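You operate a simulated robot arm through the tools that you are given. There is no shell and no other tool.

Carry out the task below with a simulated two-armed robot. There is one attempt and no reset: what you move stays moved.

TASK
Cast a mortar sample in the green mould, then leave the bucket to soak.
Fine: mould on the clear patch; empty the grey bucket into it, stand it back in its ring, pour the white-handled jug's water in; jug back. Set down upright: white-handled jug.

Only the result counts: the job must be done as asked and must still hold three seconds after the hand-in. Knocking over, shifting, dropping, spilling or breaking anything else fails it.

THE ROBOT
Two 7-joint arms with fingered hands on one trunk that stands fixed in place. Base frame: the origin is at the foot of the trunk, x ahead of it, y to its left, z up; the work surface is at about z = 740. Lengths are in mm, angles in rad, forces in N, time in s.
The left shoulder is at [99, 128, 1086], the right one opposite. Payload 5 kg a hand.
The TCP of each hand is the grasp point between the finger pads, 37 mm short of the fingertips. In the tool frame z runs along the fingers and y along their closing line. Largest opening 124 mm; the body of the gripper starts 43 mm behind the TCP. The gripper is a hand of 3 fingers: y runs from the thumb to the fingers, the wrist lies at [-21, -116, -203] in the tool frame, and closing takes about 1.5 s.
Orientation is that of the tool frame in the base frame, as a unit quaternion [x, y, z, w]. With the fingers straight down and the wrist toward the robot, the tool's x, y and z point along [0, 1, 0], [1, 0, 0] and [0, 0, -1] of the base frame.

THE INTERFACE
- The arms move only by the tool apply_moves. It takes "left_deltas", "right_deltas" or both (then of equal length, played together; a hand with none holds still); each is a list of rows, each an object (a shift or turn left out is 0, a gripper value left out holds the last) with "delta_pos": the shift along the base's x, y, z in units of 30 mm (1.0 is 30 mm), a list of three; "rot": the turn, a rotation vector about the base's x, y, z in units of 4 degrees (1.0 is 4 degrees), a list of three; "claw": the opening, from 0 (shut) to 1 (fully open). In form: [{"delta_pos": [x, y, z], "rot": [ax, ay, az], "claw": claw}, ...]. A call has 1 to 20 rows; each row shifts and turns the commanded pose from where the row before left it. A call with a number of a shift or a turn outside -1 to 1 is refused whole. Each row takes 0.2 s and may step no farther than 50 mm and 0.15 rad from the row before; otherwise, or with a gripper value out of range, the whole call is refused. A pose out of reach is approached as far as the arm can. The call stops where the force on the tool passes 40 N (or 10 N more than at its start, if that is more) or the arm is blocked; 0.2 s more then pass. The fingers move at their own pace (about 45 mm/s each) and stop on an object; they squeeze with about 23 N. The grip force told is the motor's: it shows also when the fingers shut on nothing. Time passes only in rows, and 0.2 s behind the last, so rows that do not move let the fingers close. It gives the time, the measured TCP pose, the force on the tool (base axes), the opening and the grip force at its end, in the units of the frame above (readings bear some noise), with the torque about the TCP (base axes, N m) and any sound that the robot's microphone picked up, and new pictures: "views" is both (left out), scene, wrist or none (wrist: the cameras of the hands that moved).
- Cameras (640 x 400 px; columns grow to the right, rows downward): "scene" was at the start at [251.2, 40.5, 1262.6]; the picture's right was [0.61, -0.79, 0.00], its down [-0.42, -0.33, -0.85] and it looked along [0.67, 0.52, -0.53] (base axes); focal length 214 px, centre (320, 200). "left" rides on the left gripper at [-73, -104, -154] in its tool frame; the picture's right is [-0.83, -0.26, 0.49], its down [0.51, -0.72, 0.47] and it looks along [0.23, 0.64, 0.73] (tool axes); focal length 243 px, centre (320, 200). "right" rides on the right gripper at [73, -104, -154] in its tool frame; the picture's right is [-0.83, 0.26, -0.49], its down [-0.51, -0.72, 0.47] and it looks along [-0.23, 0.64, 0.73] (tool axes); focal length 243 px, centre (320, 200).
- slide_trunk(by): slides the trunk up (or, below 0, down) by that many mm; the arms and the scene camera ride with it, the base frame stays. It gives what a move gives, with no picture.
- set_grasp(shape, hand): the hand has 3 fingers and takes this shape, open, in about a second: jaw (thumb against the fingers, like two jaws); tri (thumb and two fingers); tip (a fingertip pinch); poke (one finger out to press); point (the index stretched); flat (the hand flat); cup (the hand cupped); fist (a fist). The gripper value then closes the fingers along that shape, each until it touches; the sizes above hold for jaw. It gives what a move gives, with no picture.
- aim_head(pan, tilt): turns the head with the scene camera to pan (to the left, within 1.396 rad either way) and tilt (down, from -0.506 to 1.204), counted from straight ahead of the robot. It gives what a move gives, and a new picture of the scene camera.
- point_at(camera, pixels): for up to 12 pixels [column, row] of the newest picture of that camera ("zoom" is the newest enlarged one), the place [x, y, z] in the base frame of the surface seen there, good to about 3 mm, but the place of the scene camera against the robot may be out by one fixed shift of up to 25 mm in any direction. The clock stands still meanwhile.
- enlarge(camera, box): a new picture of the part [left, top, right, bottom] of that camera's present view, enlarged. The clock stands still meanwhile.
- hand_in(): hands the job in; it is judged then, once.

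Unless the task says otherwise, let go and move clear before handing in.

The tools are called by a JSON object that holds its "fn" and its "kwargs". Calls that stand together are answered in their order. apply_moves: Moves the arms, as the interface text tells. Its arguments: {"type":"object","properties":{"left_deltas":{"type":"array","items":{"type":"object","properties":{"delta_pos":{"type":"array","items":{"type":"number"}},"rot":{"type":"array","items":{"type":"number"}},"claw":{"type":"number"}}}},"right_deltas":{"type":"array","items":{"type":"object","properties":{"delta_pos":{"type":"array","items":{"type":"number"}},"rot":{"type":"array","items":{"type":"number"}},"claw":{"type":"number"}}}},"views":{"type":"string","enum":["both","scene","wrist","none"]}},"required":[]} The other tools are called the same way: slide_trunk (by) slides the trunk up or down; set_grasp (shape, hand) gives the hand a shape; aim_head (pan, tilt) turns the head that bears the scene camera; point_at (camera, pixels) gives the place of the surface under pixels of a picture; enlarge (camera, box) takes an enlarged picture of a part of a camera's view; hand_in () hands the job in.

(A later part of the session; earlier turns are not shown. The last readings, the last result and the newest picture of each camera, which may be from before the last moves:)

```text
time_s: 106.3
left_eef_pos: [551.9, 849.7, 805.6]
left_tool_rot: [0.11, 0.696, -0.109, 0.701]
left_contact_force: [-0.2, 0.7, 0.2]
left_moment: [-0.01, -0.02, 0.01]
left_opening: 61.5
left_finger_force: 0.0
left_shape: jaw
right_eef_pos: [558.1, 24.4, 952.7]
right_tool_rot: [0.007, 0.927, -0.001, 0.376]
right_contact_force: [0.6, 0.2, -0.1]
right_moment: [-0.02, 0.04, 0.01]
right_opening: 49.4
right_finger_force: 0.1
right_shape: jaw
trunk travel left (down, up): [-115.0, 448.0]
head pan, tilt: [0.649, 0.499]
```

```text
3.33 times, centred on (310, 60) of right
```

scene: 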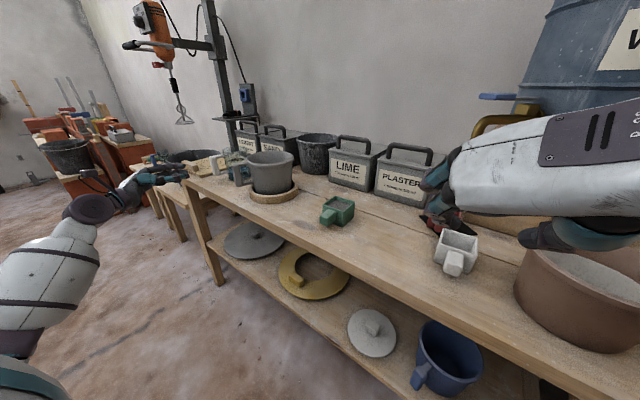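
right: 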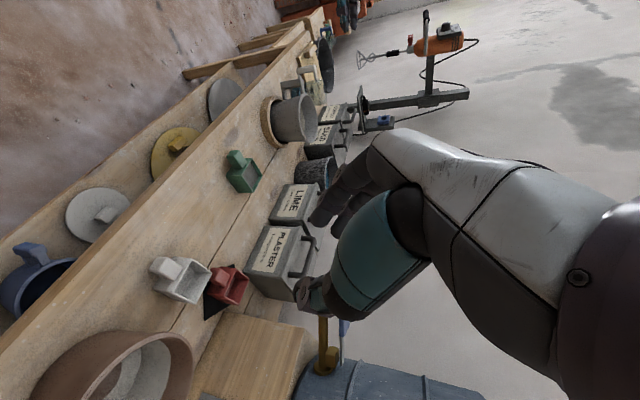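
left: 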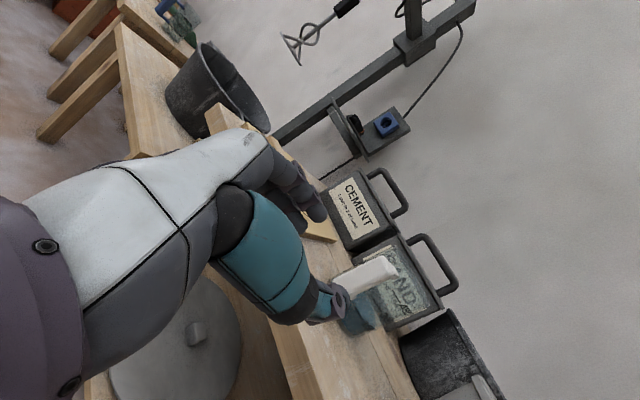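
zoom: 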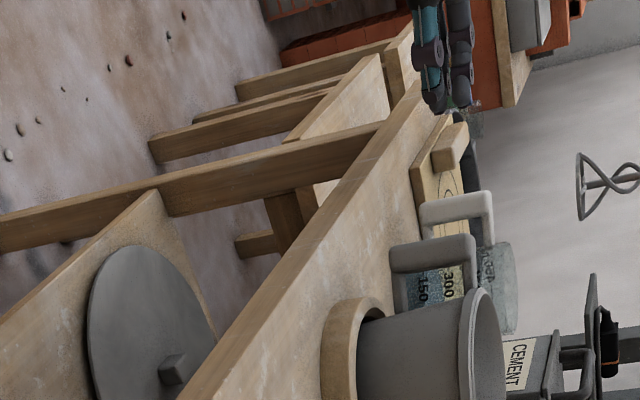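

Handle outer face is at ≈(657,811), so I'll advance 116 mm to TCP ≈(661,811,806).

{"fn": "apply_moves", "kwargs": {"left_deltas": [{"delta_pos": [0.457, -0.161, 0]}, {"delta_pos": [0.457, -0.161, 0]}, {"delta_pos": [0.457, -0.161, 0]}, {"delta_pos": [0.457, -0.161, 0]}, {"delta_pos": [0.457, -0.161, 0]}, {"delta_pos": [0.457, -0.161, 0]}, {"delta_pos": [0.457, -0.161, 0]}, {"delta_pos": [0.457, -0.161, 0]}, {"delta_pos": [0, 0, 0]}], "views": "both"}}

{"fn": "enlarge", "kwargs": {"camera": "left", "box": [240, 150, 440, 350]}}

{"fn": "enlarge", "kwargs": {"camera": "scene", "box": [130, 110, 290, 210]}}

{"fn": "enlarge", "kwargs": {"camera": "right", "box": [270, 0, 430, 110]}}

```text
time_s: 108.3
left_eef_pos: [660.1, 811.8, 805.4]
left_tool_rot: [0.111, 0.696, -0.11, 0.701]
left_contact_force: [0.3, -0.4, -0.6]
left_moment: [-0.02, 0.0, -0.01]
left_opening: 61.3
left_finger_force: 0.1
left_shape: jaw
right_eef_pos: [558.4, 25.2, 951.5]
right_tool_rot: [0.007, 0.927, -0.001, 0.375]
right_contact_force: [0.1, -0.5, 0.4]
right_moment: [0.0, 0.02, -0.01]
right_opening: 49.3
right_finger_force: 0.1
right_shape: jaw
trunk travel left (down, up): [-115.0, 448.0]
head pan, tilt: [0.649, 0.499]
```

scene: 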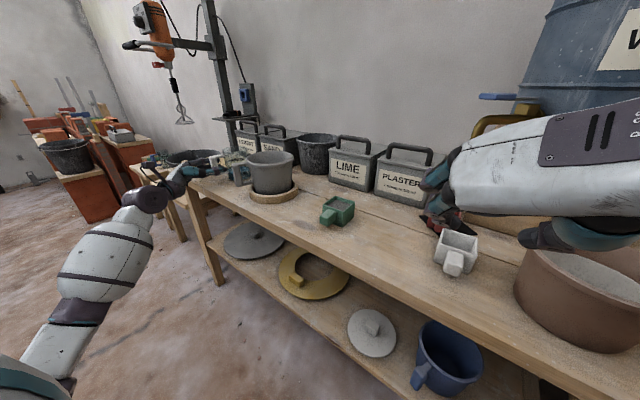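
left: 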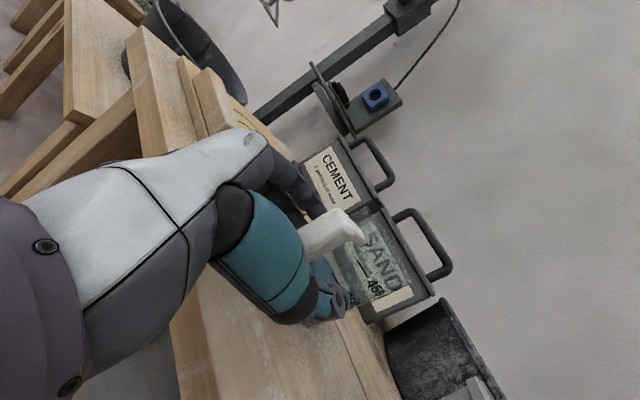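

```text
2.00 times, centred on (340, 250) of left
```

zoom: 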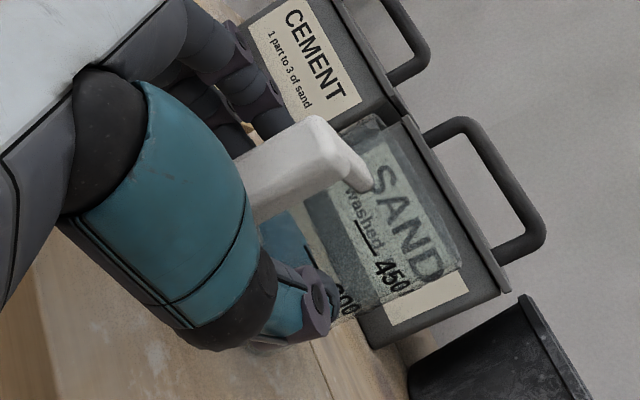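

```text
4.00 times, centred on (210, 160) of scene
```

zoom: 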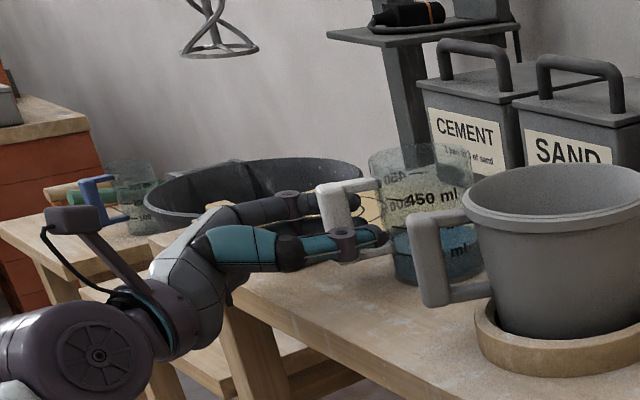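

```text
3.64 times, centred on (350, 55) of right
```

zoom: 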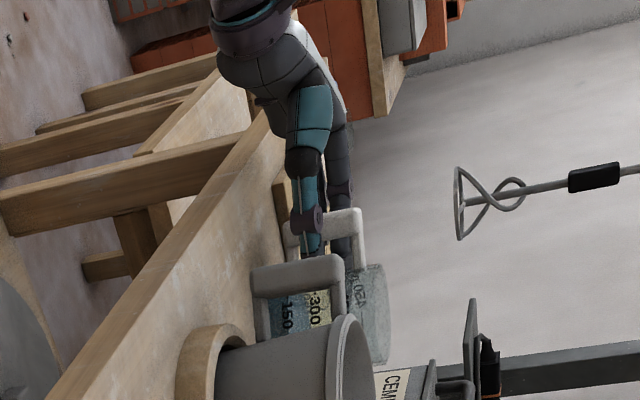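

Checking the height of thumb and fingers relative to the handle with measured points.

{"fn": "point_at", "kwargs": {"camera": "zoom", "pixels": [[305, 218], [316, 245], [308, 200], [342, 200], [346, 240], [360, 225], [290, 245], [330, 222], [360, 262], [375, 300]]}}

```text
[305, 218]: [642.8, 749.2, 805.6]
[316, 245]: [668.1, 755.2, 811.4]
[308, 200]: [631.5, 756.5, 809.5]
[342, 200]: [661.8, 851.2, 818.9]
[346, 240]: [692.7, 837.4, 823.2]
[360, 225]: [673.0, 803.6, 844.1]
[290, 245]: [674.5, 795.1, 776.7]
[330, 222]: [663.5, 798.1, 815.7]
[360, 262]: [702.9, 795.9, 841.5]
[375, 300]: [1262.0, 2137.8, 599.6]
```

Thumb (z≈808) and fingers (z≈820) sit mid-handle. Closing the left hand on the jug handle.

{"fn": "apply_moves", "kwargs": {"left_deltas": [{"claw": 0.35}, {"claw": 0.25}, {"claw": 0.15}, {"claw": 0.1}, {"claw": 0.05}, {"claw": 0.0}, {"claw": 0.0}, {"claw": 0.0}, {"claw": 0.0}], "views": "wrist"}}

{"fn": "enlarge", "kwargs": {"camera": "scene", "box": [130, 110, 290, 210]}}

{"fn": "enlarge", "kwargs": {"camera": "right", "box": [270, 0, 430, 110]}}

```text
time_s: 110.3
left_eef_pos: [661.6, 809.5, 805.7]
left_tool_rot: [0.111, 0.696, -0.11, 0.701]
left_contact_force: [-0.3, 0.3, 0.4]
left_moment: [-0.06, -0.02, 0.03]
left_opening: 13.4
left_finger_force: 23.5
left_shape: jaw
right_eef_pos: [557.4, 23.8, 951.8]
right_tool_rot: [0.008, 0.927, 0.0, 0.376]
right_contact_force: [-0.1, 1.0, -0.8]
right_moment: [0.0, 0.02, 0.02]
right_opening: 49.2
right_finger_force: 0.2
right_shape: jaw
trunk travel left (down, up): [-115.0, 448.0]
head pan, tilt: [0.649, 0.499]
```

left: 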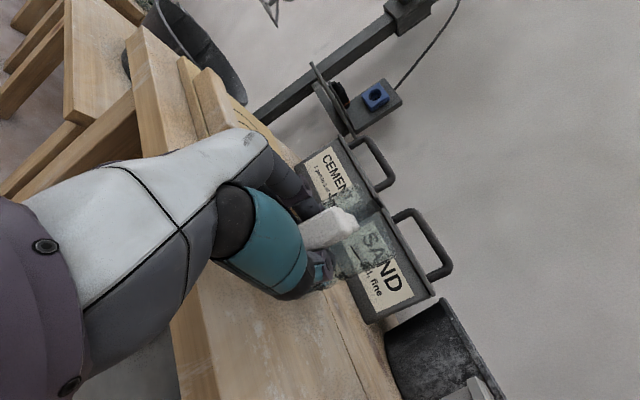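

```text
4.00 times, centred on (210, 160) of scene
```

zoom: 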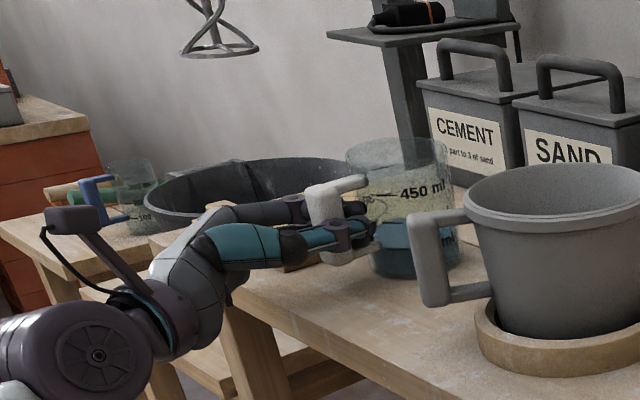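

```text
3.64 times, centred on (350, 55) of right
```

zoom: 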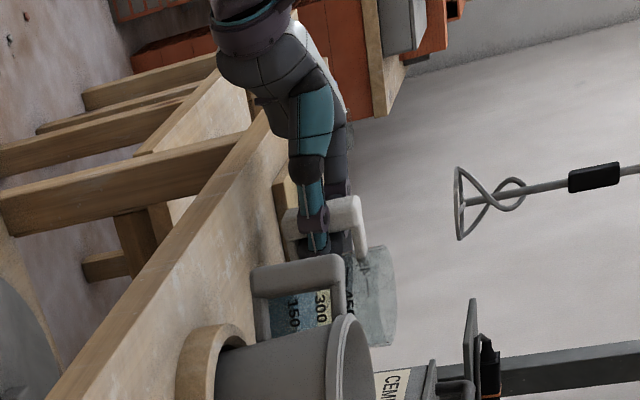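

Grip force 23.5 N; the jug slid a little toward the hand as the fingers wrapped the handle, still upright. I'll lift gently 15 mm and check its tilt.

{"fn": "apply_moves", "kwargs": {"left_deltas": [{"delta_pos": [0, 0, 0.1]}, {"delta_pos": [0, 0, 0.1]}, {"delta_pos": [0, 0, 0.1]}, {"delta_pos": [0, 0, 0.1]}, {"delta_pos": [0, 0, 0.1]}, {"delta_pos": [0, 0, 0]}, {"delta_pos": [0, 0, 0]}], "views": "wrist"}}

{"fn": "enlarge", "kwargs": {"camera": "scene", "box": [130, 110, 290, 210]}}

{"fn": "enlarge", "kwargs": {"camera": "right", "box": [270, 0, 430, 110]}}

```text
time_s: 111.9
left_eef_pos: [660.1, 810.4, 818.9]
left_tool_rot: [0.11, 0.696, -0.11, 0.701]
left_contact_force: [0.0, 0.2, -0.9]
left_moment: [-0.02, 0.09, -0.01]
left_opening: 13.1
left_finger_force: 23.2
left_shape: jaw
right_eef_pos: [558.4, 24.0, 951.5]
right_tool_rot: [0.008, 0.927, -0.001, 0.374]
right_contact_force: [-0.8, -0.1, -0.2]
right_moment: [0.02, 0.03, 0.02]
right_opening: 49.6
right_finger_force: 0.1
right_shape: jaw
trunk travel left (down, up): [-115.0, 448.0]
head pan, tilt: [0.649, 0.499]
```

left: 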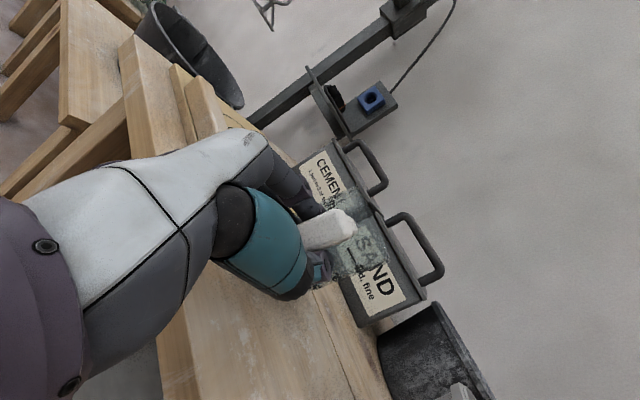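

```text
4.00 times, centred on (210, 160) of scene
```

zoom: 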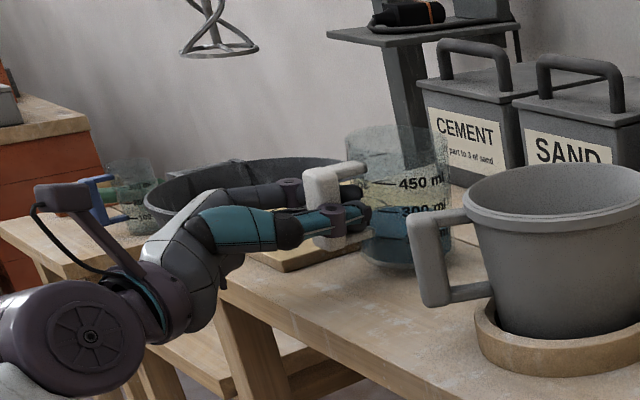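

```text
3.64 times, centred on (350, 55) of right
```

zoom: 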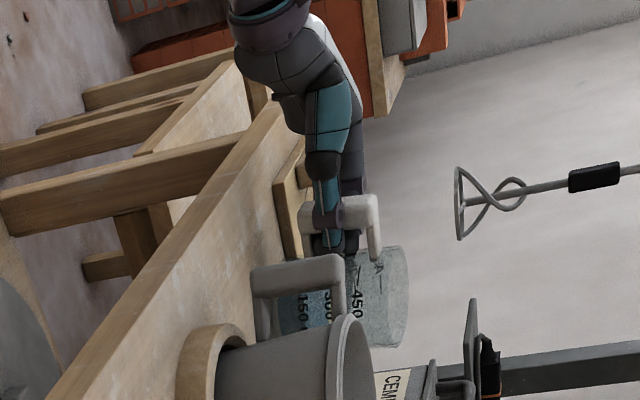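

The jug has come up with the hand and looks level. Lifting another 40 mm.

{"fn": "apply_moves", "kwargs": {"left_deltas": [{"delta_pos": [0, 0, 0.2]}, {"delta_pos": [0, 0, 0.2]}, {"delta_pos": [0, 0, 0.2]}, {"delta_pos": [0, 0, 0.2]}, {"delta_pos": [0, 0, 0.25]}, {"delta_pos": [0, 0, 0.25]}, {"delta_pos": [0, 0, 0]}], "views": "wrist"}}

{"fn": "enlarge", "kwargs": {"camera": "scene", "box": [130, 90, 290, 190]}}

{"fn": "enlarge", "kwargs": {"camera": "right", "box": [290, 0, 450, 110]}}

```text
time_s: 113.5
left_eef_pos: [661.5, 810.0, 858.8]
left_tool_rot: [0.11, 0.696, -0.11, 0.701]
left_contact_force: [-0.7, 0.2, -2.2]
left_moment: [-0.03, 0.08, -0.01]
left_opening: 13.2
left_finger_force: 23.5
left_shape: jaw
right_eef_pos: [558.5, 22.9, 952.7]
right_tool_rot: [0.007, 0.927, 0.001, 0.375]
right_contact_force: [-0.1, -0.5, -0.4]
right_moment: [0.03, 0.02, 0.0]
right_opening: 49.3
right_finger_force: 0.0
right_shape: jaw
trunk travel left (down, up): [-115.0, 448.0]
head pan, tilt: [0.649, 0.499]
```

left: 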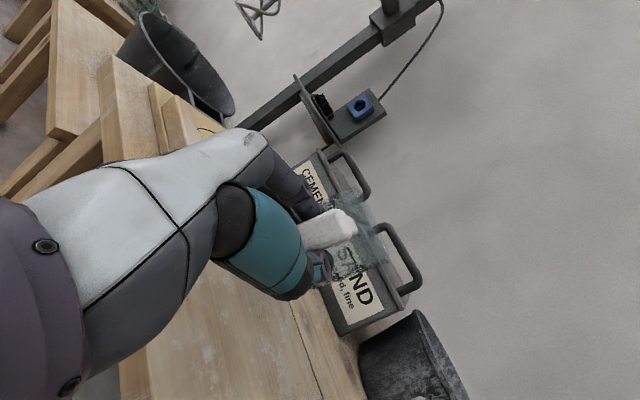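

```text
4.00 times, centred on (210, 140) of scene
```

zoom: 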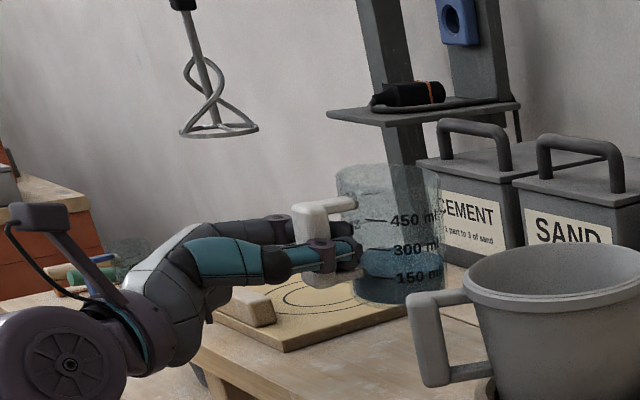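

```text
3.64 times, centred on (370, 55) of right
```

zoom: 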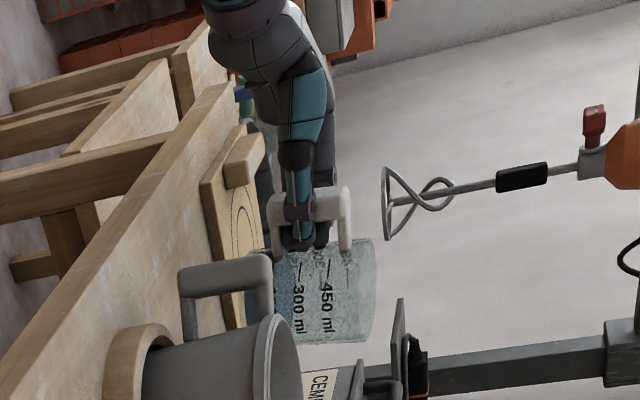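

The jug is held nearly level, about 290 ml visible, weight ≈2.2 N. I'll raise the trunk in two steps to regain pouring reach.

{"fn": "slide_trunk", "kwargs": {"by": 80}}

{"fn": "slide_trunk", "kwargs": {"by": 80}}

{"fn": "aim_head", "kwargs": {"pan": 0.65, "tilt": 0.5}}

{"fn": "enlarge", "kwargs": {"camera": "right", "box": [240, 0, 440, 130]}}

```text
time_s: 114.7
left_eef_pos: [662.7, 810.4, 937.4]
left_tool_rot: [0.11, 0.696, -0.11, 0.701]
left_contact_force: [1.7, 0.0, -1.5]
left_moment: [-0.03, 0.03, 0.01]
left_opening: 13.3
left_finger_force: 23.2
left_shape: jaw
right_eef_pos: [559.1, 24.0, 1030.5]
right_tool_rot: [0.008, 0.927, -0.001, 0.374]
right_contact_force: [0.0, 0.2, 0.7]
right_moment: [0.03, -0.01, 0.01]
right_opening: 49.3
right_finger_force: 0.0
right_shape: jaw
trunk travel left (down, up): [-195.0, 368.0]
head pan, tilt: [0.649, 0.499]
```

```text
time_s: 115.8
left_eef_pos: [660.7, 811.6, 1018.4]
left_tool_rot: [0.11, 0.697, -0.109, 0.7]
left_contact_force: [0.0, -0.3, -1.5]
left_moment: [-0.04, 0.1, -0.02]
left_opening: 13.2
left_finger_force: 23.0
left_shape: jaw
right_eef_pos: [557.6, 24.5, 1110.2]
right_tool_rot: [0.01, 0.927, 0.0, 0.375]
right_contact_force: [0.6, 0.1, 0.5]
right_moment: [-0.02, 0.0, -0.01]
right_opening: 49.5
right_finger_force: 0.1
right_shape: jaw
trunk travel left (down, up): [-275.0, 288.0]
head pan, tilt: [0.649, 0.499]
```

```text
time_s: 116.4
left_eef_pos: [659.7, 810.9, 1020.0]
left_tool_rot: [0.11, 0.696, -0.11, 0.701]
left_contact_force: [-0.5, 0.0, -1.1]
left_moment: [-0.01, 0.08, 0.0]
left_opening: 13.0
left_finger_force: 23.0
left_shape: jaw
right_eef_pos: [559.0, 22.0, 1111.8]
right_tool_rot: [0.01, 0.926, 0.001, 0.377]
right_contact_force: [0.3, 0.3, -0.9]
right_moment: [0.03, 0.0, -0.02]
right_opening: 49.4
right_finger_force: 0.1
right_shape: jaw
trunk travel left (down, up): [-275.0, 288.0]
head pan, tilt: [0.649, 0.499]
```

scene: 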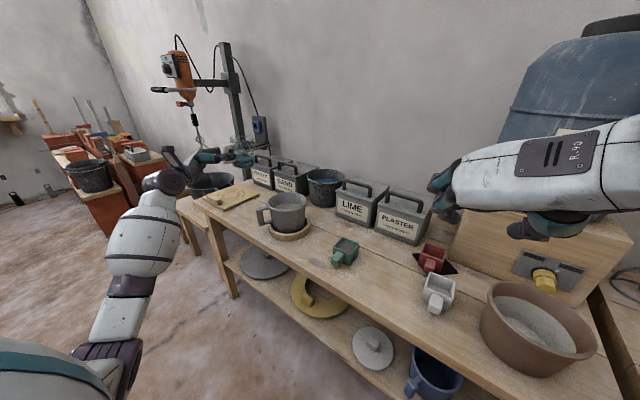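

```text
3.08 times, centred on (340, 65) of right
```

zoom: 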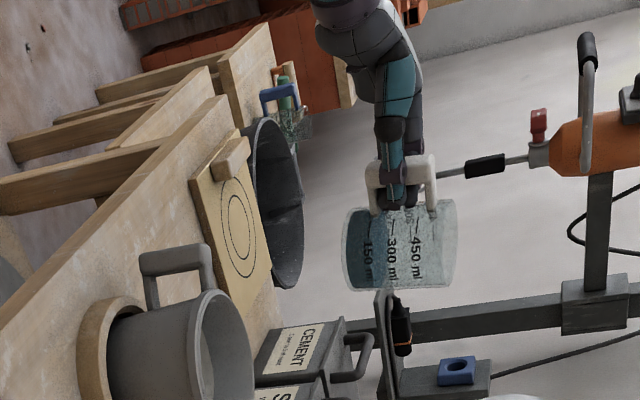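

The jug is at height and nearly level in the right view (zoom (400,245)). I'll measure its rim and base to locate the spout relative to the hand.

{"fn": "point_at", "kwargs": {"camera": "zoom", "pixels": [[452, 203], [456, 240], [450, 286], [440, 200], [345, 215], [342, 250], [350, 288], [436, 170], [400, 200], [445, 260], [370, 290], [400, 288]]}}

{"fn": "enlarge", "kwargs": {"camera": "right", "box": [330, 30, 410, 110]}}

```text
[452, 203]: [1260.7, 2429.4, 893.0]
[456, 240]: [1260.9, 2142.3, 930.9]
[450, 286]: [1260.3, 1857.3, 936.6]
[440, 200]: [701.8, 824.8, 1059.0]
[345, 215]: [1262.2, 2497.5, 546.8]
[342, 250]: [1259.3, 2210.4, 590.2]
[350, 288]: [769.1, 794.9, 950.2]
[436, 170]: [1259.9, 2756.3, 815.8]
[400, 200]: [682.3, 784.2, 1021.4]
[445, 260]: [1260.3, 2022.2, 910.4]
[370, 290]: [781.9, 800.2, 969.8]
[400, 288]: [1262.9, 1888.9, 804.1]
```

```text
5.00 times, centred on (370, 70) of right
```

zoom: 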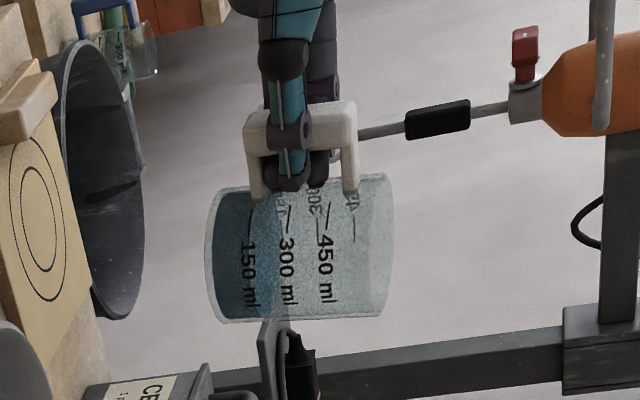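

The jug is held level with ≈270 ml. I'll yaw it to −60° while carrying it toward the bucket, still upright and high.

{"fn": "apply_moves", "kwargs": {"left_deltas": [{"delta_pos": [-0.045, -0.179, 0], "rot": [0, 0, -0.5]}, {"delta_pos": [-0.045, -0.179, 0], "rot": [0, 0, -1]}, {"delta_pos": [-0.045, -0.179, 0], "rot": [0, 0, -1]}, {"delta_pos": [-0.045, -0.179, 0], "rot": [0, 0, -1]}, {"delta_pos": [-0.045, -0.179, 0], "rot": [0, 0, -1]}, {"delta_pos": [-0.045, -0.179, 0], "rot": [0, 0, -1]}, {"delta_pos": [-0.045, -0.179, 0], "rot": [0, 0, -1]}, {"delta_pos": [-0.045, -0.179, 0], "rot": [0, 0, -1]}, {"delta_pos": [-0.045, -0.179, 0], "rot": [0, 0, -1]}, {"delta_pos": [-0.045, -0.179, 0], "rot": [0, 0, -1]}, {"delta_pos": [-0.045, -0.179, 0], "rot": [0, 0, -1]}, {"delta_pos": [0, 0, 0]}], "views": "both"}}

{"fn": "enlarge", "kwargs": {"camera": "right", "box": [250, 20, 410, 140]}}

{"fn": "enlarge", "kwargs": {"camera": "scene", "box": [200, 120, 360, 240]}}

```text
time_s: 119.0
left_eef_pos: [646.8, 753.2, 1020.2]
left_tool_rot: [0.353, 0.609, -0.354, 0.615]
left_contact_force: [0.3, 1.2, -1.8]
left_moment: [0.04, 0.07, -0.02]
left_opening: 12.8
left_finger_force: 23.3
left_shape: jaw
right_eef_pos: [557.0, 23.2, 1111.1]
right_tool_rot: [0.009, 0.926, 0.001, 0.377]
right_contact_force: [0.6, -0.1, 0.2]
right_moment: [0.02, -0.01, 0.0]
right_opening: 49.1
right_finger_force: 0.1
right_shape: jaw
trunk travel left (down, up): [-275.0, 288.0]
head pan, tilt: [0.649, 0.499]
```

scene: 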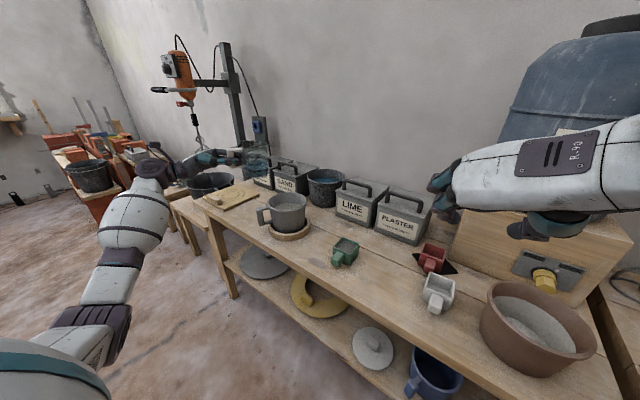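
left: 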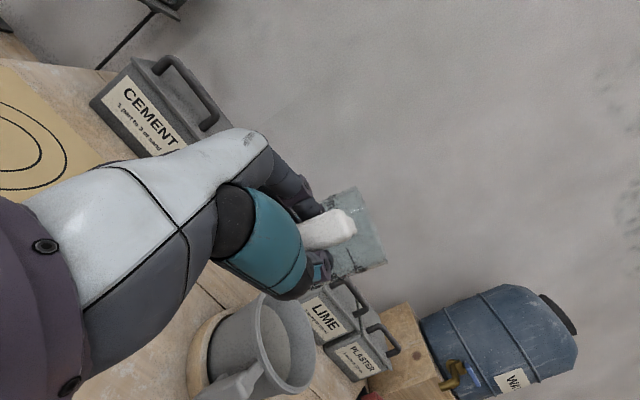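

```text
3.33 times, centred on (330, 80) of right
```

zoom: 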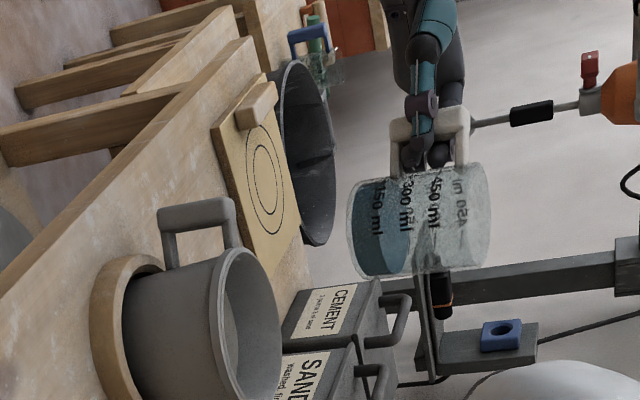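

```text
3.33 times, centred on (280, 180) of scene
```

zoom: 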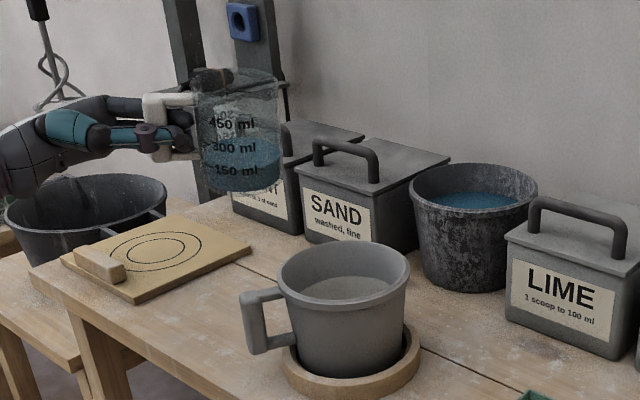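

The jug (scene zoom (235,130)) is level with water below the 300 mark, and the empty bucket waits in the ring. I'll check the bucket's inner bottom depth and exact centre before pouring.

{"fn": "point_at", "kwargs": {"camera": "zoom", "pixels": [[345, 290], [330, 285], [360, 295], [345, 242], [280, 275], [408, 275], [340, 302], [460, 350], [300, 350]]}}

{"fn": "point_at", "kwargs": {"camera": "left", "pixels": [[260, 350], [245, 340], [288, 297], [255, 305], [230, 330], [215, 365], [312, 350], [300, 380], [265, 375]]}}

```text
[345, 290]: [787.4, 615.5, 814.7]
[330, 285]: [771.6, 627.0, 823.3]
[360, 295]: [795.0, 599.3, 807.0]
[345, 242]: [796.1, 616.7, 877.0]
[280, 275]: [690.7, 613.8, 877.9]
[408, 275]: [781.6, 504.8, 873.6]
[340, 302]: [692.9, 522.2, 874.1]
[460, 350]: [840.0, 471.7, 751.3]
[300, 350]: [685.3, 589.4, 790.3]
```

```text
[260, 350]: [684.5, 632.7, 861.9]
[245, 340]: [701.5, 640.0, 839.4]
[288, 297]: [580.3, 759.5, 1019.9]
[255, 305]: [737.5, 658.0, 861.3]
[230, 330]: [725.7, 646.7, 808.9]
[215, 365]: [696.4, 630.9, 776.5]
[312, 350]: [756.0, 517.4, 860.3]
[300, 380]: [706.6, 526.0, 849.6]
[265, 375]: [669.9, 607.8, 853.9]
```

Bucket centre is ≈(740,582), rim z≈862. I'll start tilting: 38° forward while bringing the spout above the bucket's near rim (no spill expected before ≈50°).

{"fn": "apply_moves", "kwargs": {"left_deltas": [{"delta_pos": [0.023, -0.063, -0.06], "rot": [0.4, 0.23, 0]}, {"delta_pos": [0.023, -0.063, -0.06], "rot": [0.693, 0.4, 0]}, {"delta_pos": [0.023, -0.063, -0.06], "rot": [0.693, 0.4, 0]}, {"delta_pos": [0.023, -0.063, -0.06], "rot": [0.693, 0.4, 0]}, {"delta_pos": [0.023, -0.063, -0.06], "rot": [0.693, 0.4, 0]}, {"delta_pos": [0.023, -0.063, -0.06], "rot": [0.693, 0.4, 0]}, {"delta_pos": [0.023, -0.063, -0.06], "rot": [0.693, 0.4, 0]}, {"delta_pos": [0.023, -0.063, -0.06], "rot": [0.693, 0.4, 0]}, {"delta_pos": [0.023, -0.063, -0.06], "rot": [0.693, 0.4, 0]}, {"delta_pos": [0.023, -0.063, -0.06], "rot": [0.693, 0.4, 0]}, {"delta_pos": [0.023, -0.063, -0.06], "rot": [0.693, 0.4, 0]}, {"delta_pos": [0.023, -0.063, -0.06], "rot": [0.693, 0.4, 0]}, {"delta_pos": [0, 0, 0]}], "views": "both"}}

{"fn": "enlarge", "kwargs": {"camera": "right", "box": [230, 30, 390, 150]}}

{"fn": "enlarge", "kwargs": {"camera": "scene", "box": [200, 120, 360, 240]}}

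{"fn": "enlarge", "kwargs": {"camera": "left", "box": [240, 180, 440, 380]}}

```text
time_s: 121.8
left_eef_pos: [655.9, 727.8, 996.3]
left_tool_rot: [0.447, 0.774, -0.223, 0.389]
left_contact_force: [0.5, 0.3, -0.7]
left_moment: [0.01, 0.06, -0.04]
left_opening: 13.0
left_finger_force: 23.5
left_shape: jaw
right_eef_pos: [558.0, 23.9, 1110.2]
right_tool_rot: [0.01, 0.926, 0.001, 0.377]
right_contact_force: [-0.3, 0.6, 0.5]
right_moment: [-0.02, 0.01, 0.01]
right_opening: 49.3
right_finger_force: 0.2
right_shape: jaw
trunk travel left (down, up): [-275.0, 288.0]
head pan, tilt: [0.649, 0.499]
```

scene: 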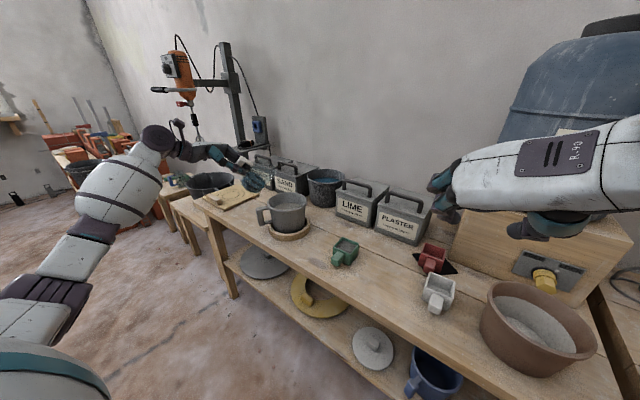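
left: 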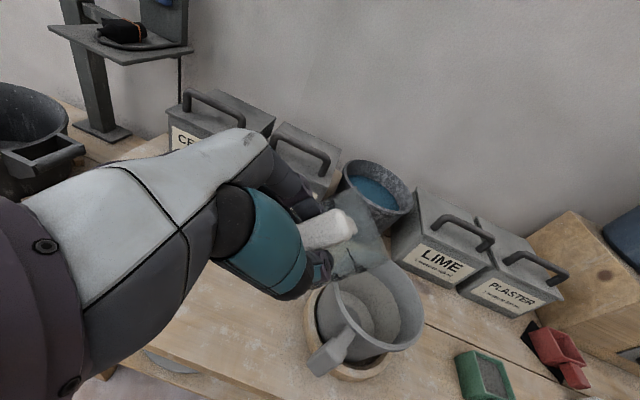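

```text
3.33 times, centred on (310, 90) of right
```

zoom: 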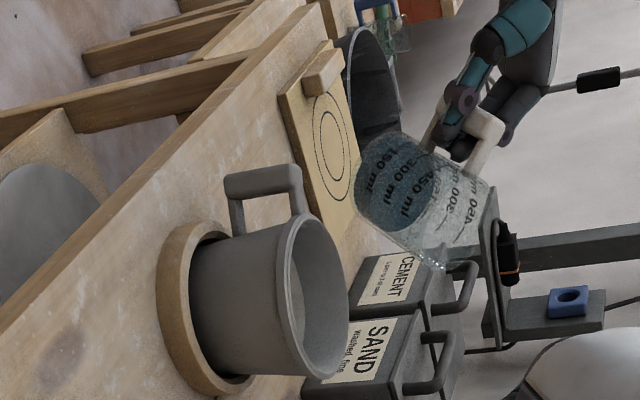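

```text
3.33 times, centred on (280, 180) of scene
```

zoom: 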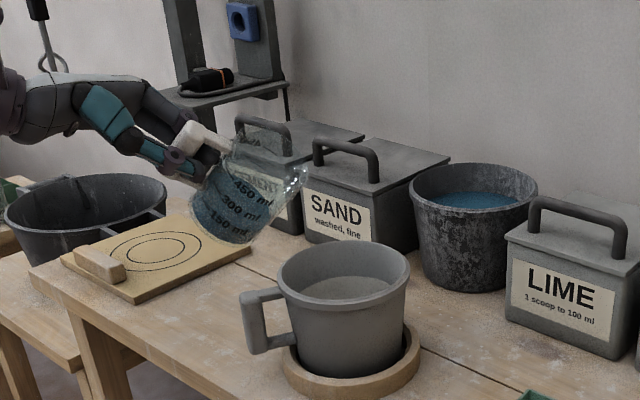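

```text
2.00 times, centred on (340, 280) of left
```

zoom: 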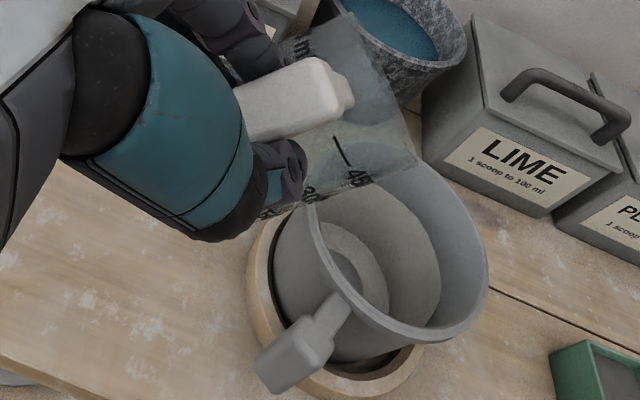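

Tilt is ≈37°, nothing pouring yet; the spout glints at right zoom (435,262) and scene zoom (300,180). I'll try measuring the spout's location.

{"fn": "point_at", "kwargs": {"camera": "right", "pixels": [[344, 109], [343, 107], [345, 108], [342, 105], [346, 106]]}}

{"fn": "point_at", "kwargs": {"camera": "scene", "pixels": [[274, 174], [273, 173], [272, 174], [274, 176], [270, 178], [258, 172]]}}

{"fn": "enlarge", "kwargs": {"camera": "scene", "box": [236, 150, 316, 210]}}

```text
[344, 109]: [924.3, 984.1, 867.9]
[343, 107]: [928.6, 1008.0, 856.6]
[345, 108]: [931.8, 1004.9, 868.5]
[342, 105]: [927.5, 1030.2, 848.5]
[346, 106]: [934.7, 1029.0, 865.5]
```

```text
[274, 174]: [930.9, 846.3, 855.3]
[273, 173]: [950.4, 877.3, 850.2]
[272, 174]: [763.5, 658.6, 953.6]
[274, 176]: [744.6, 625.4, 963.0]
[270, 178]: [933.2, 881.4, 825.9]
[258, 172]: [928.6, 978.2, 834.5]
```

```text
6.67 times, centred on (276, 180) of scene
```

zoom: 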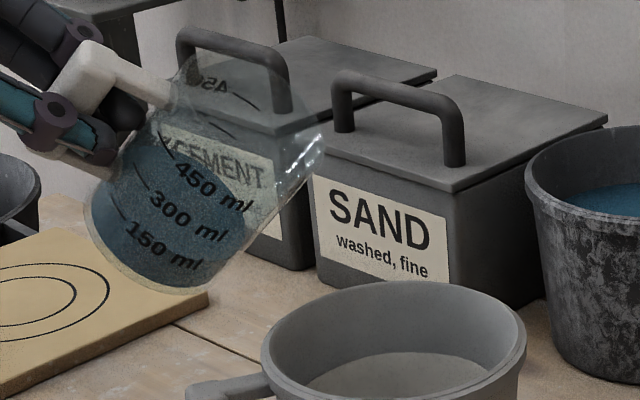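

The spout triangulates to about (745,630,967), slightly left of the hand's axis, so the jug may be yawed a bit in the grip. I'll measure the white handle's top bar to get its true direction.

{"fn": "point_at", "kwargs": {"camera": "left", "pixels": [[305, 233], [320, 229], [335, 224], [345, 220], [352, 225], [330, 215], [340, 235], [318, 240], [350, 215]]}}

{"fn": "enlarge", "kwargs": {"camera": "left", "box": [290, 180, 410, 300]}}

```text
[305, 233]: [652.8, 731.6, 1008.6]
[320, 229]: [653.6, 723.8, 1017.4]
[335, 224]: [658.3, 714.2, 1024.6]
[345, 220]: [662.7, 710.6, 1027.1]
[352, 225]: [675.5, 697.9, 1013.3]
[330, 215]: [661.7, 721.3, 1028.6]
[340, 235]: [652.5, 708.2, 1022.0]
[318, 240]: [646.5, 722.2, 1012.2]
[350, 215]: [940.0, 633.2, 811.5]
```

```text
3.33 times, centred on (350, 240) of left
```

zoom: 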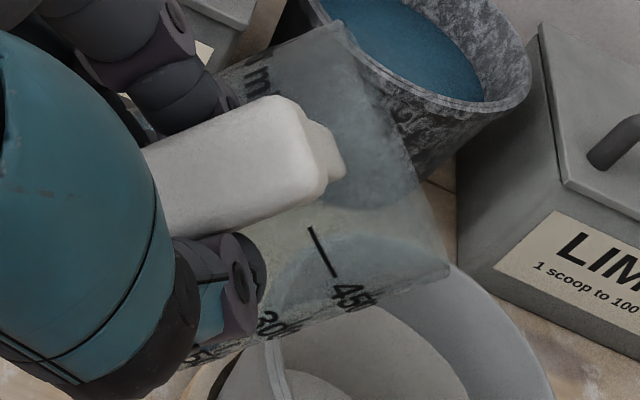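

The handle is yawed some 12–20° in the grip, so the spout sits ≈22 mm left of the hand's axis. I'll compensate sideways while tilting to ≈48° and bringing the spout over the bucket's near half.

{"fn": "apply_moves", "kwargs": {"left_deltas": [{"delta_pos": [-0.073, -0.078, -0.096], "rot": [0.306, 0.177, 0]}, {"delta_pos": [-0.073, -0.078, -0.096], "rot": [0.306, 0.177, 0]}, {"delta_pos": [-0.073, -0.078, -0.096], "rot": [0.306, 0.177, 0]}, {"delta_pos": [-0.073, -0.078, -0.096], "rot": [0.306, 0.177, 0]}, {"delta_pos": [-0.073, -0.078, -0.096], "rot": [0.306, 0.177, 0]}, {"delta_pos": [-0.073, -0.078, -0.096], "rot": [0.306, 0.177, 0]}, {"delta_pos": [-0.073, -0.078, -0.096], "rot": [0.306, 0.177, 0]}, {"delta_pos": [-0.073, -0.078, -0.096], "rot": [0.306, 0.177, 0]}, {"delta_pos": [0, 0, 0]}], "views": "both"}}

{"fn": "enlarge", "kwargs": {"camera": "scene", "box": [220, 150, 332, 234]}}

{"fn": "enlarge", "kwargs": {"camera": "right", "box": [230, 60, 358, 156]}}

{"fn": "enlarge", "kwargs": {"camera": "left", "box": [270, 180, 430, 340]}}

```text
time_s: 123.8
left_eef_pos: [637.6, 710.8, 974.8]
left_tool_rot: [0.467, 0.808, -0.179, 0.312]
left_contact_force: [-0.3, 0.4, -1.1]
left_moment: [0.0, 0.03, 0.0]
left_opening: 12.8
left_finger_force: 23.2
left_shape: jaw
right_eef_pos: [557.1, 23.6, 1111.9]
right_tool_rot: [0.01, 0.927, 0.001, 0.376]
right_contact_force: [0.5, -0.2, -0.1]
right_moment: [-0.02, 0.01, -0.01]
right_opening: 49.3
right_finger_force: 0.1
right_shape: jaw
trunk travel left (down, up): [-275.0, 288.0]
head pan, tilt: [0.649, 0.499]
```

scene: 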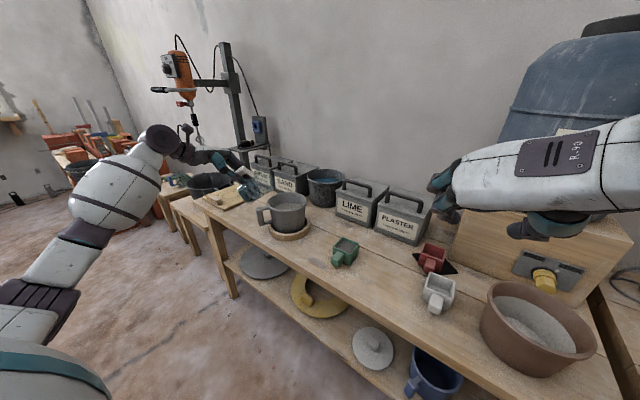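
left: 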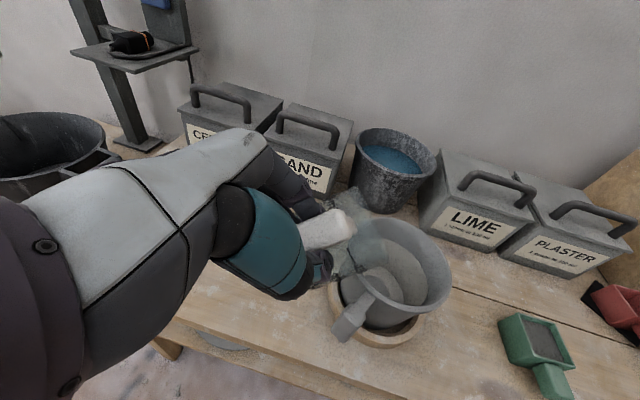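

```text
4.76 times, centred on (276, 192) of scene
```

zoom: 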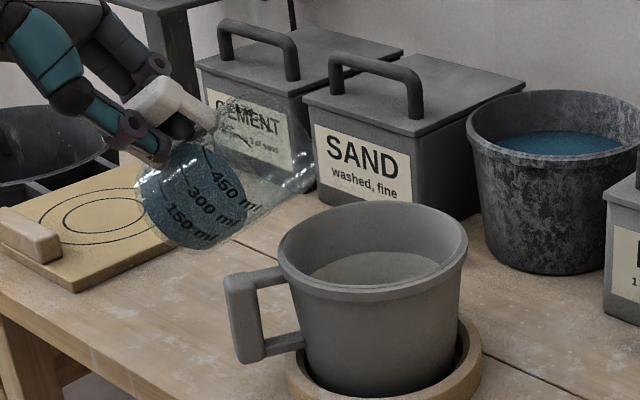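

```text
4.17 times, centred on (294, 108) of right
```

zoom: 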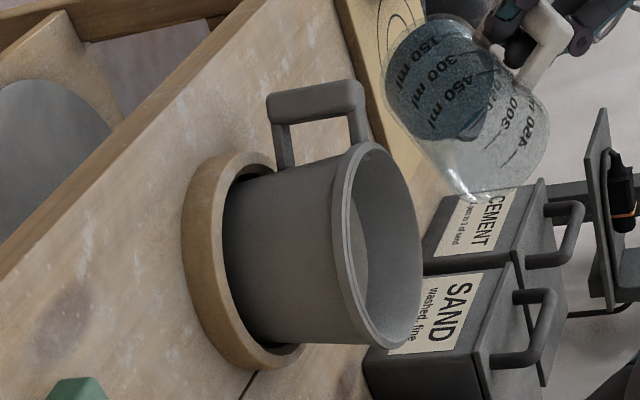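

```text
2.50 times, centred on (350, 260) of left
```

zoom: 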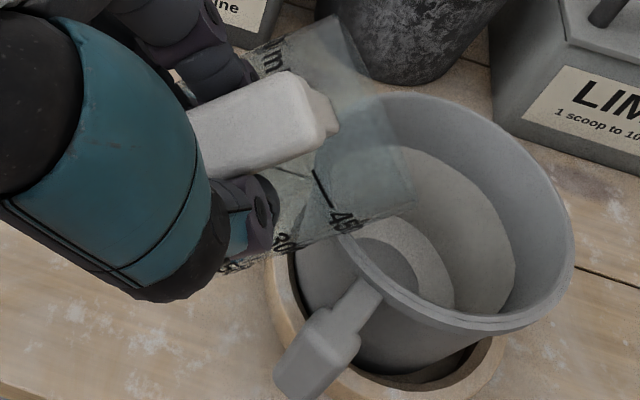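

Triangulating, the spout is at ≈(735,638,914) and the lowest rim point at ≈(719,623,906), both inside the bucket's opening but near its edge. I'll shift ~22 mm further in, then tilt 12° more about the lip.

{"fn": "apply_moves", "kwargs": {"left_deltas": [{"delta_pos": [-0.045, -0.18, 0.05]}, {"delta_pos": [-0.045, -0.18, 0.05]}, {"delta_pos": [-0.045, -0.18, 0.05]}, {"delta_pos": [-0.045, -0.19, 0.05]}, {"delta_pos": [0.035, -0.061, 0.065], "rot": [0.325, 0.188, 0]}, {"delta_pos": [0.035, -0.061, 0.065], "rot": [0.325, 0.188, 0]}, {"delta_pos": [0.035, -0.061, 0.065], "rot": [0.325, 0.188, 0]}, {"delta_pos": [0.035, -0.061, 0.065], "rot": [0.325, 0.188, 0]}, {"delta_pos": [0.035, -0.061, 0.065], "rot": [0.325, 0.188, 0]}, {"delta_pos": [0.035, -0.061, 0.065], "rot": [0.325, 0.188, 0]}, {"delta_pos": [0.035, -0.061, 0.065], "rot": [0.325, 0.188, 0]}, {"delta_pos": [0.035, -0.061, 0.065], "rot": [0.325, 0.188, 0]}], "views": "both"}}

{"fn": "enlarge", "kwargs": {"camera": "scene", "box": [220, 150, 332, 234]}}

{"fn": "enlarge", "kwargs": {"camera": "right", "box": [230, 60, 358, 156]}}

{"fn": "enlarge", "kwargs": {"camera": "left", "box": [270, 180, 430, 340]}}

```text
time_s: 126.4
left_eef_pos: [641.0, 674.9, 996.3]
left_tool_rot: [0.484, 0.836, -0.129, 0.225]
left_contact_force: [-0.2, 0.0, -1.8]
left_moment: [-0.04, -0.01, 0.01]
left_opening: 13.0
left_finger_force: 23.3
left_shape: jaw
right_eef_pos: [556.8, 23.3, 1111.7]
right_tool_rot: [0.01, 0.927, 0.001, 0.376]
right_contact_force: [0.8, -0.3, -0.5]
right_moment: [0.02, 0.01, 0.01]
right_opening: 49.1
right_finger_force: 0.0
right_shape: jaw
trunk travel left (down, up): [-275.0, 288.0]
head pan, tilt: [0.649, 0.499]
```

scene: 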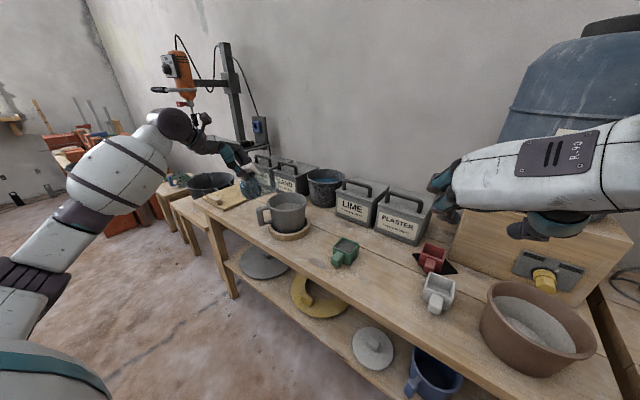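
left: 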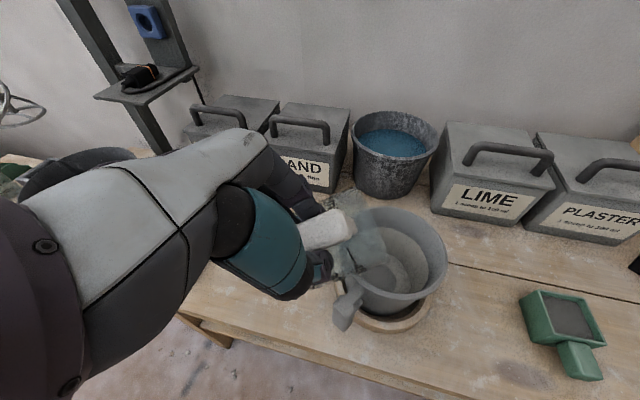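

```text
4.76 times, centred on (276, 192) of scene
```

zoom: 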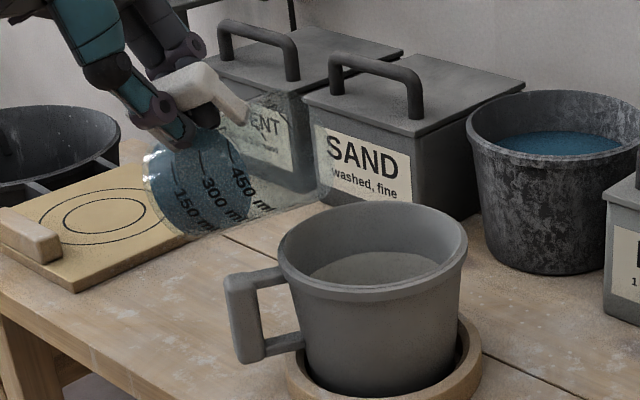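

```text
4.17 times, centred on (294, 108) of right
```

zoom: 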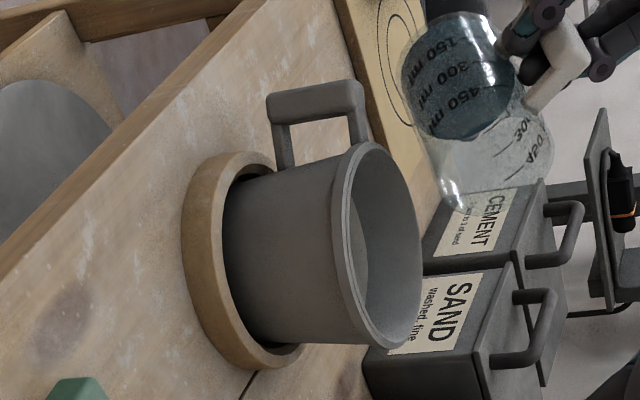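

```text
2.50 times, centred on (350, 260) of left
```

zoom: 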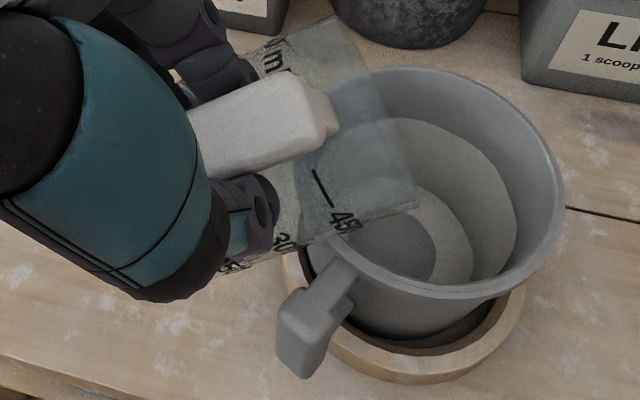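

The water body turns with the jug and nothing has left it yet; the spout is at ≈(740,611,906), well inside the bucket's opening. Continuing 15° more about the lip.

{"fn": "apply_moves", "kwargs": {"left_deltas": [{"delta_pos": [0.044, -0.08, 0.05], "rot": [0.325, 0.188, 0]}, {"delta_pos": [0.044, -0.08, 0.05], "rot": [0.325, 0.188, 0]}, {"delta_pos": [0.044, -0.08, 0.05], "rot": [0.325, 0.188, 0]}, {"delta_pos": [0.044, -0.08, 0.05], "rot": [0.325, 0.188, 0]}, {"delta_pos": [0.044, -0.08, 0.05], "rot": [0.325, 0.188, 0]}, {"delta_pos": [0.044, -0.08, 0.05], "rot": [0.325, 0.188, 0]}, {"delta_pos": [0.044, -0.08, 0.05], "rot": [0.325, 0.188, 0]}, {"delta_pos": [0.044, -0.08, 0.05], "rot": [0.325, 0.188, 0]}, {"delta_pos": [0.044, -0.08, 0.05], "rot": [0.325, 0.188, 0]}, {"delta_pos": [0.044, -0.08, 0.05], "rot": [0.325, 0.188, 0]}], "views": "both"}}

{"fn": "enlarge", "kwargs": {"camera": "scene", "box": [220, 150, 332, 234]}}

{"fn": "enlarge", "kwargs": {"camera": "right", "box": [230, 60, 358, 156]}}

{"fn": "enlarge", "kwargs": {"camera": "left", "box": [270, 180, 430, 340]}}

```text
time_s: 128.6
left_eef_pos: [653.9, 650.6, 1011.4]
left_tool_rot: [0.496, 0.858, -0.064, 0.113]
left_contact_force: [0.0, 0.2, -0.5]
left_moment: [-0.06, 0.06, 0.0]
left_opening: 13.2
left_finger_force: 22.6
left_shape: jaw
right_eef_pos: [558.0, 24.9, 1112.4]
right_tool_rot: [0.01, 0.926, 0.001, 0.377]
right_contact_force: [-0.1, -0.5, 0.6]
right_moment: [-0.04, -0.01, 0.04]
right_opening: 49.3
right_finger_force: 0.1
right_shape: jaw
trunk travel left (down, up): [-275.0, 288.0]
head pan, tilt: [0.649, 0.499]
```

scene: 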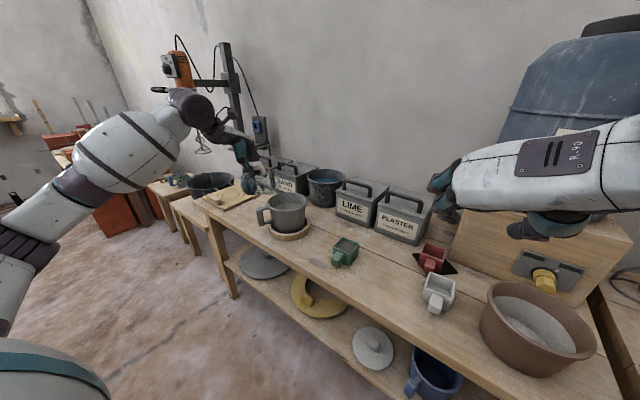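
left: 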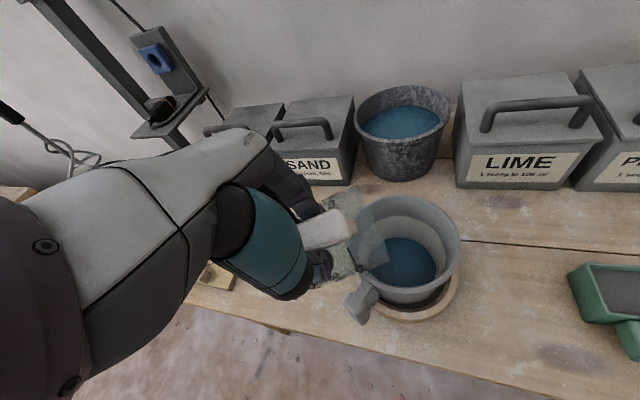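

```text
4.76 times, centred on (276, 192) of scene
```

zoom: 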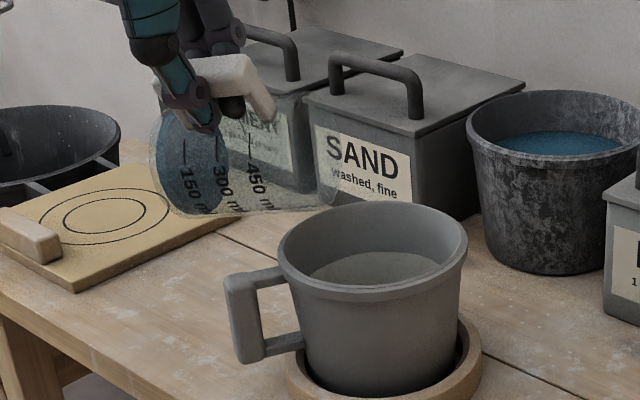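

```text
4.17 times, centred on (294, 108) of right
```

zoom: 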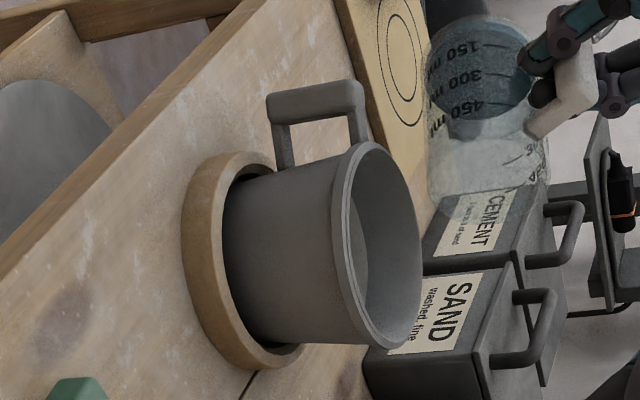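

```text
2.50 times, centred on (350, 260) of left
```

zoom: 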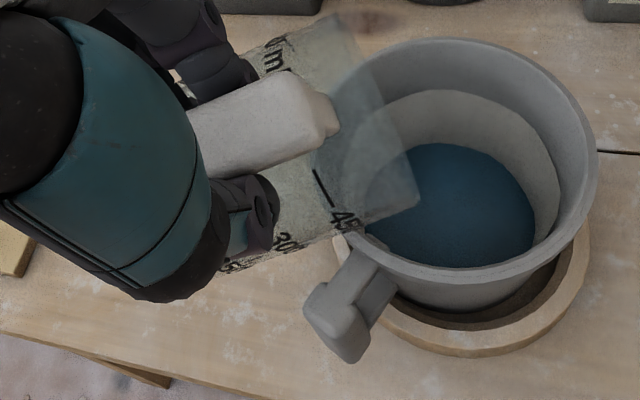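

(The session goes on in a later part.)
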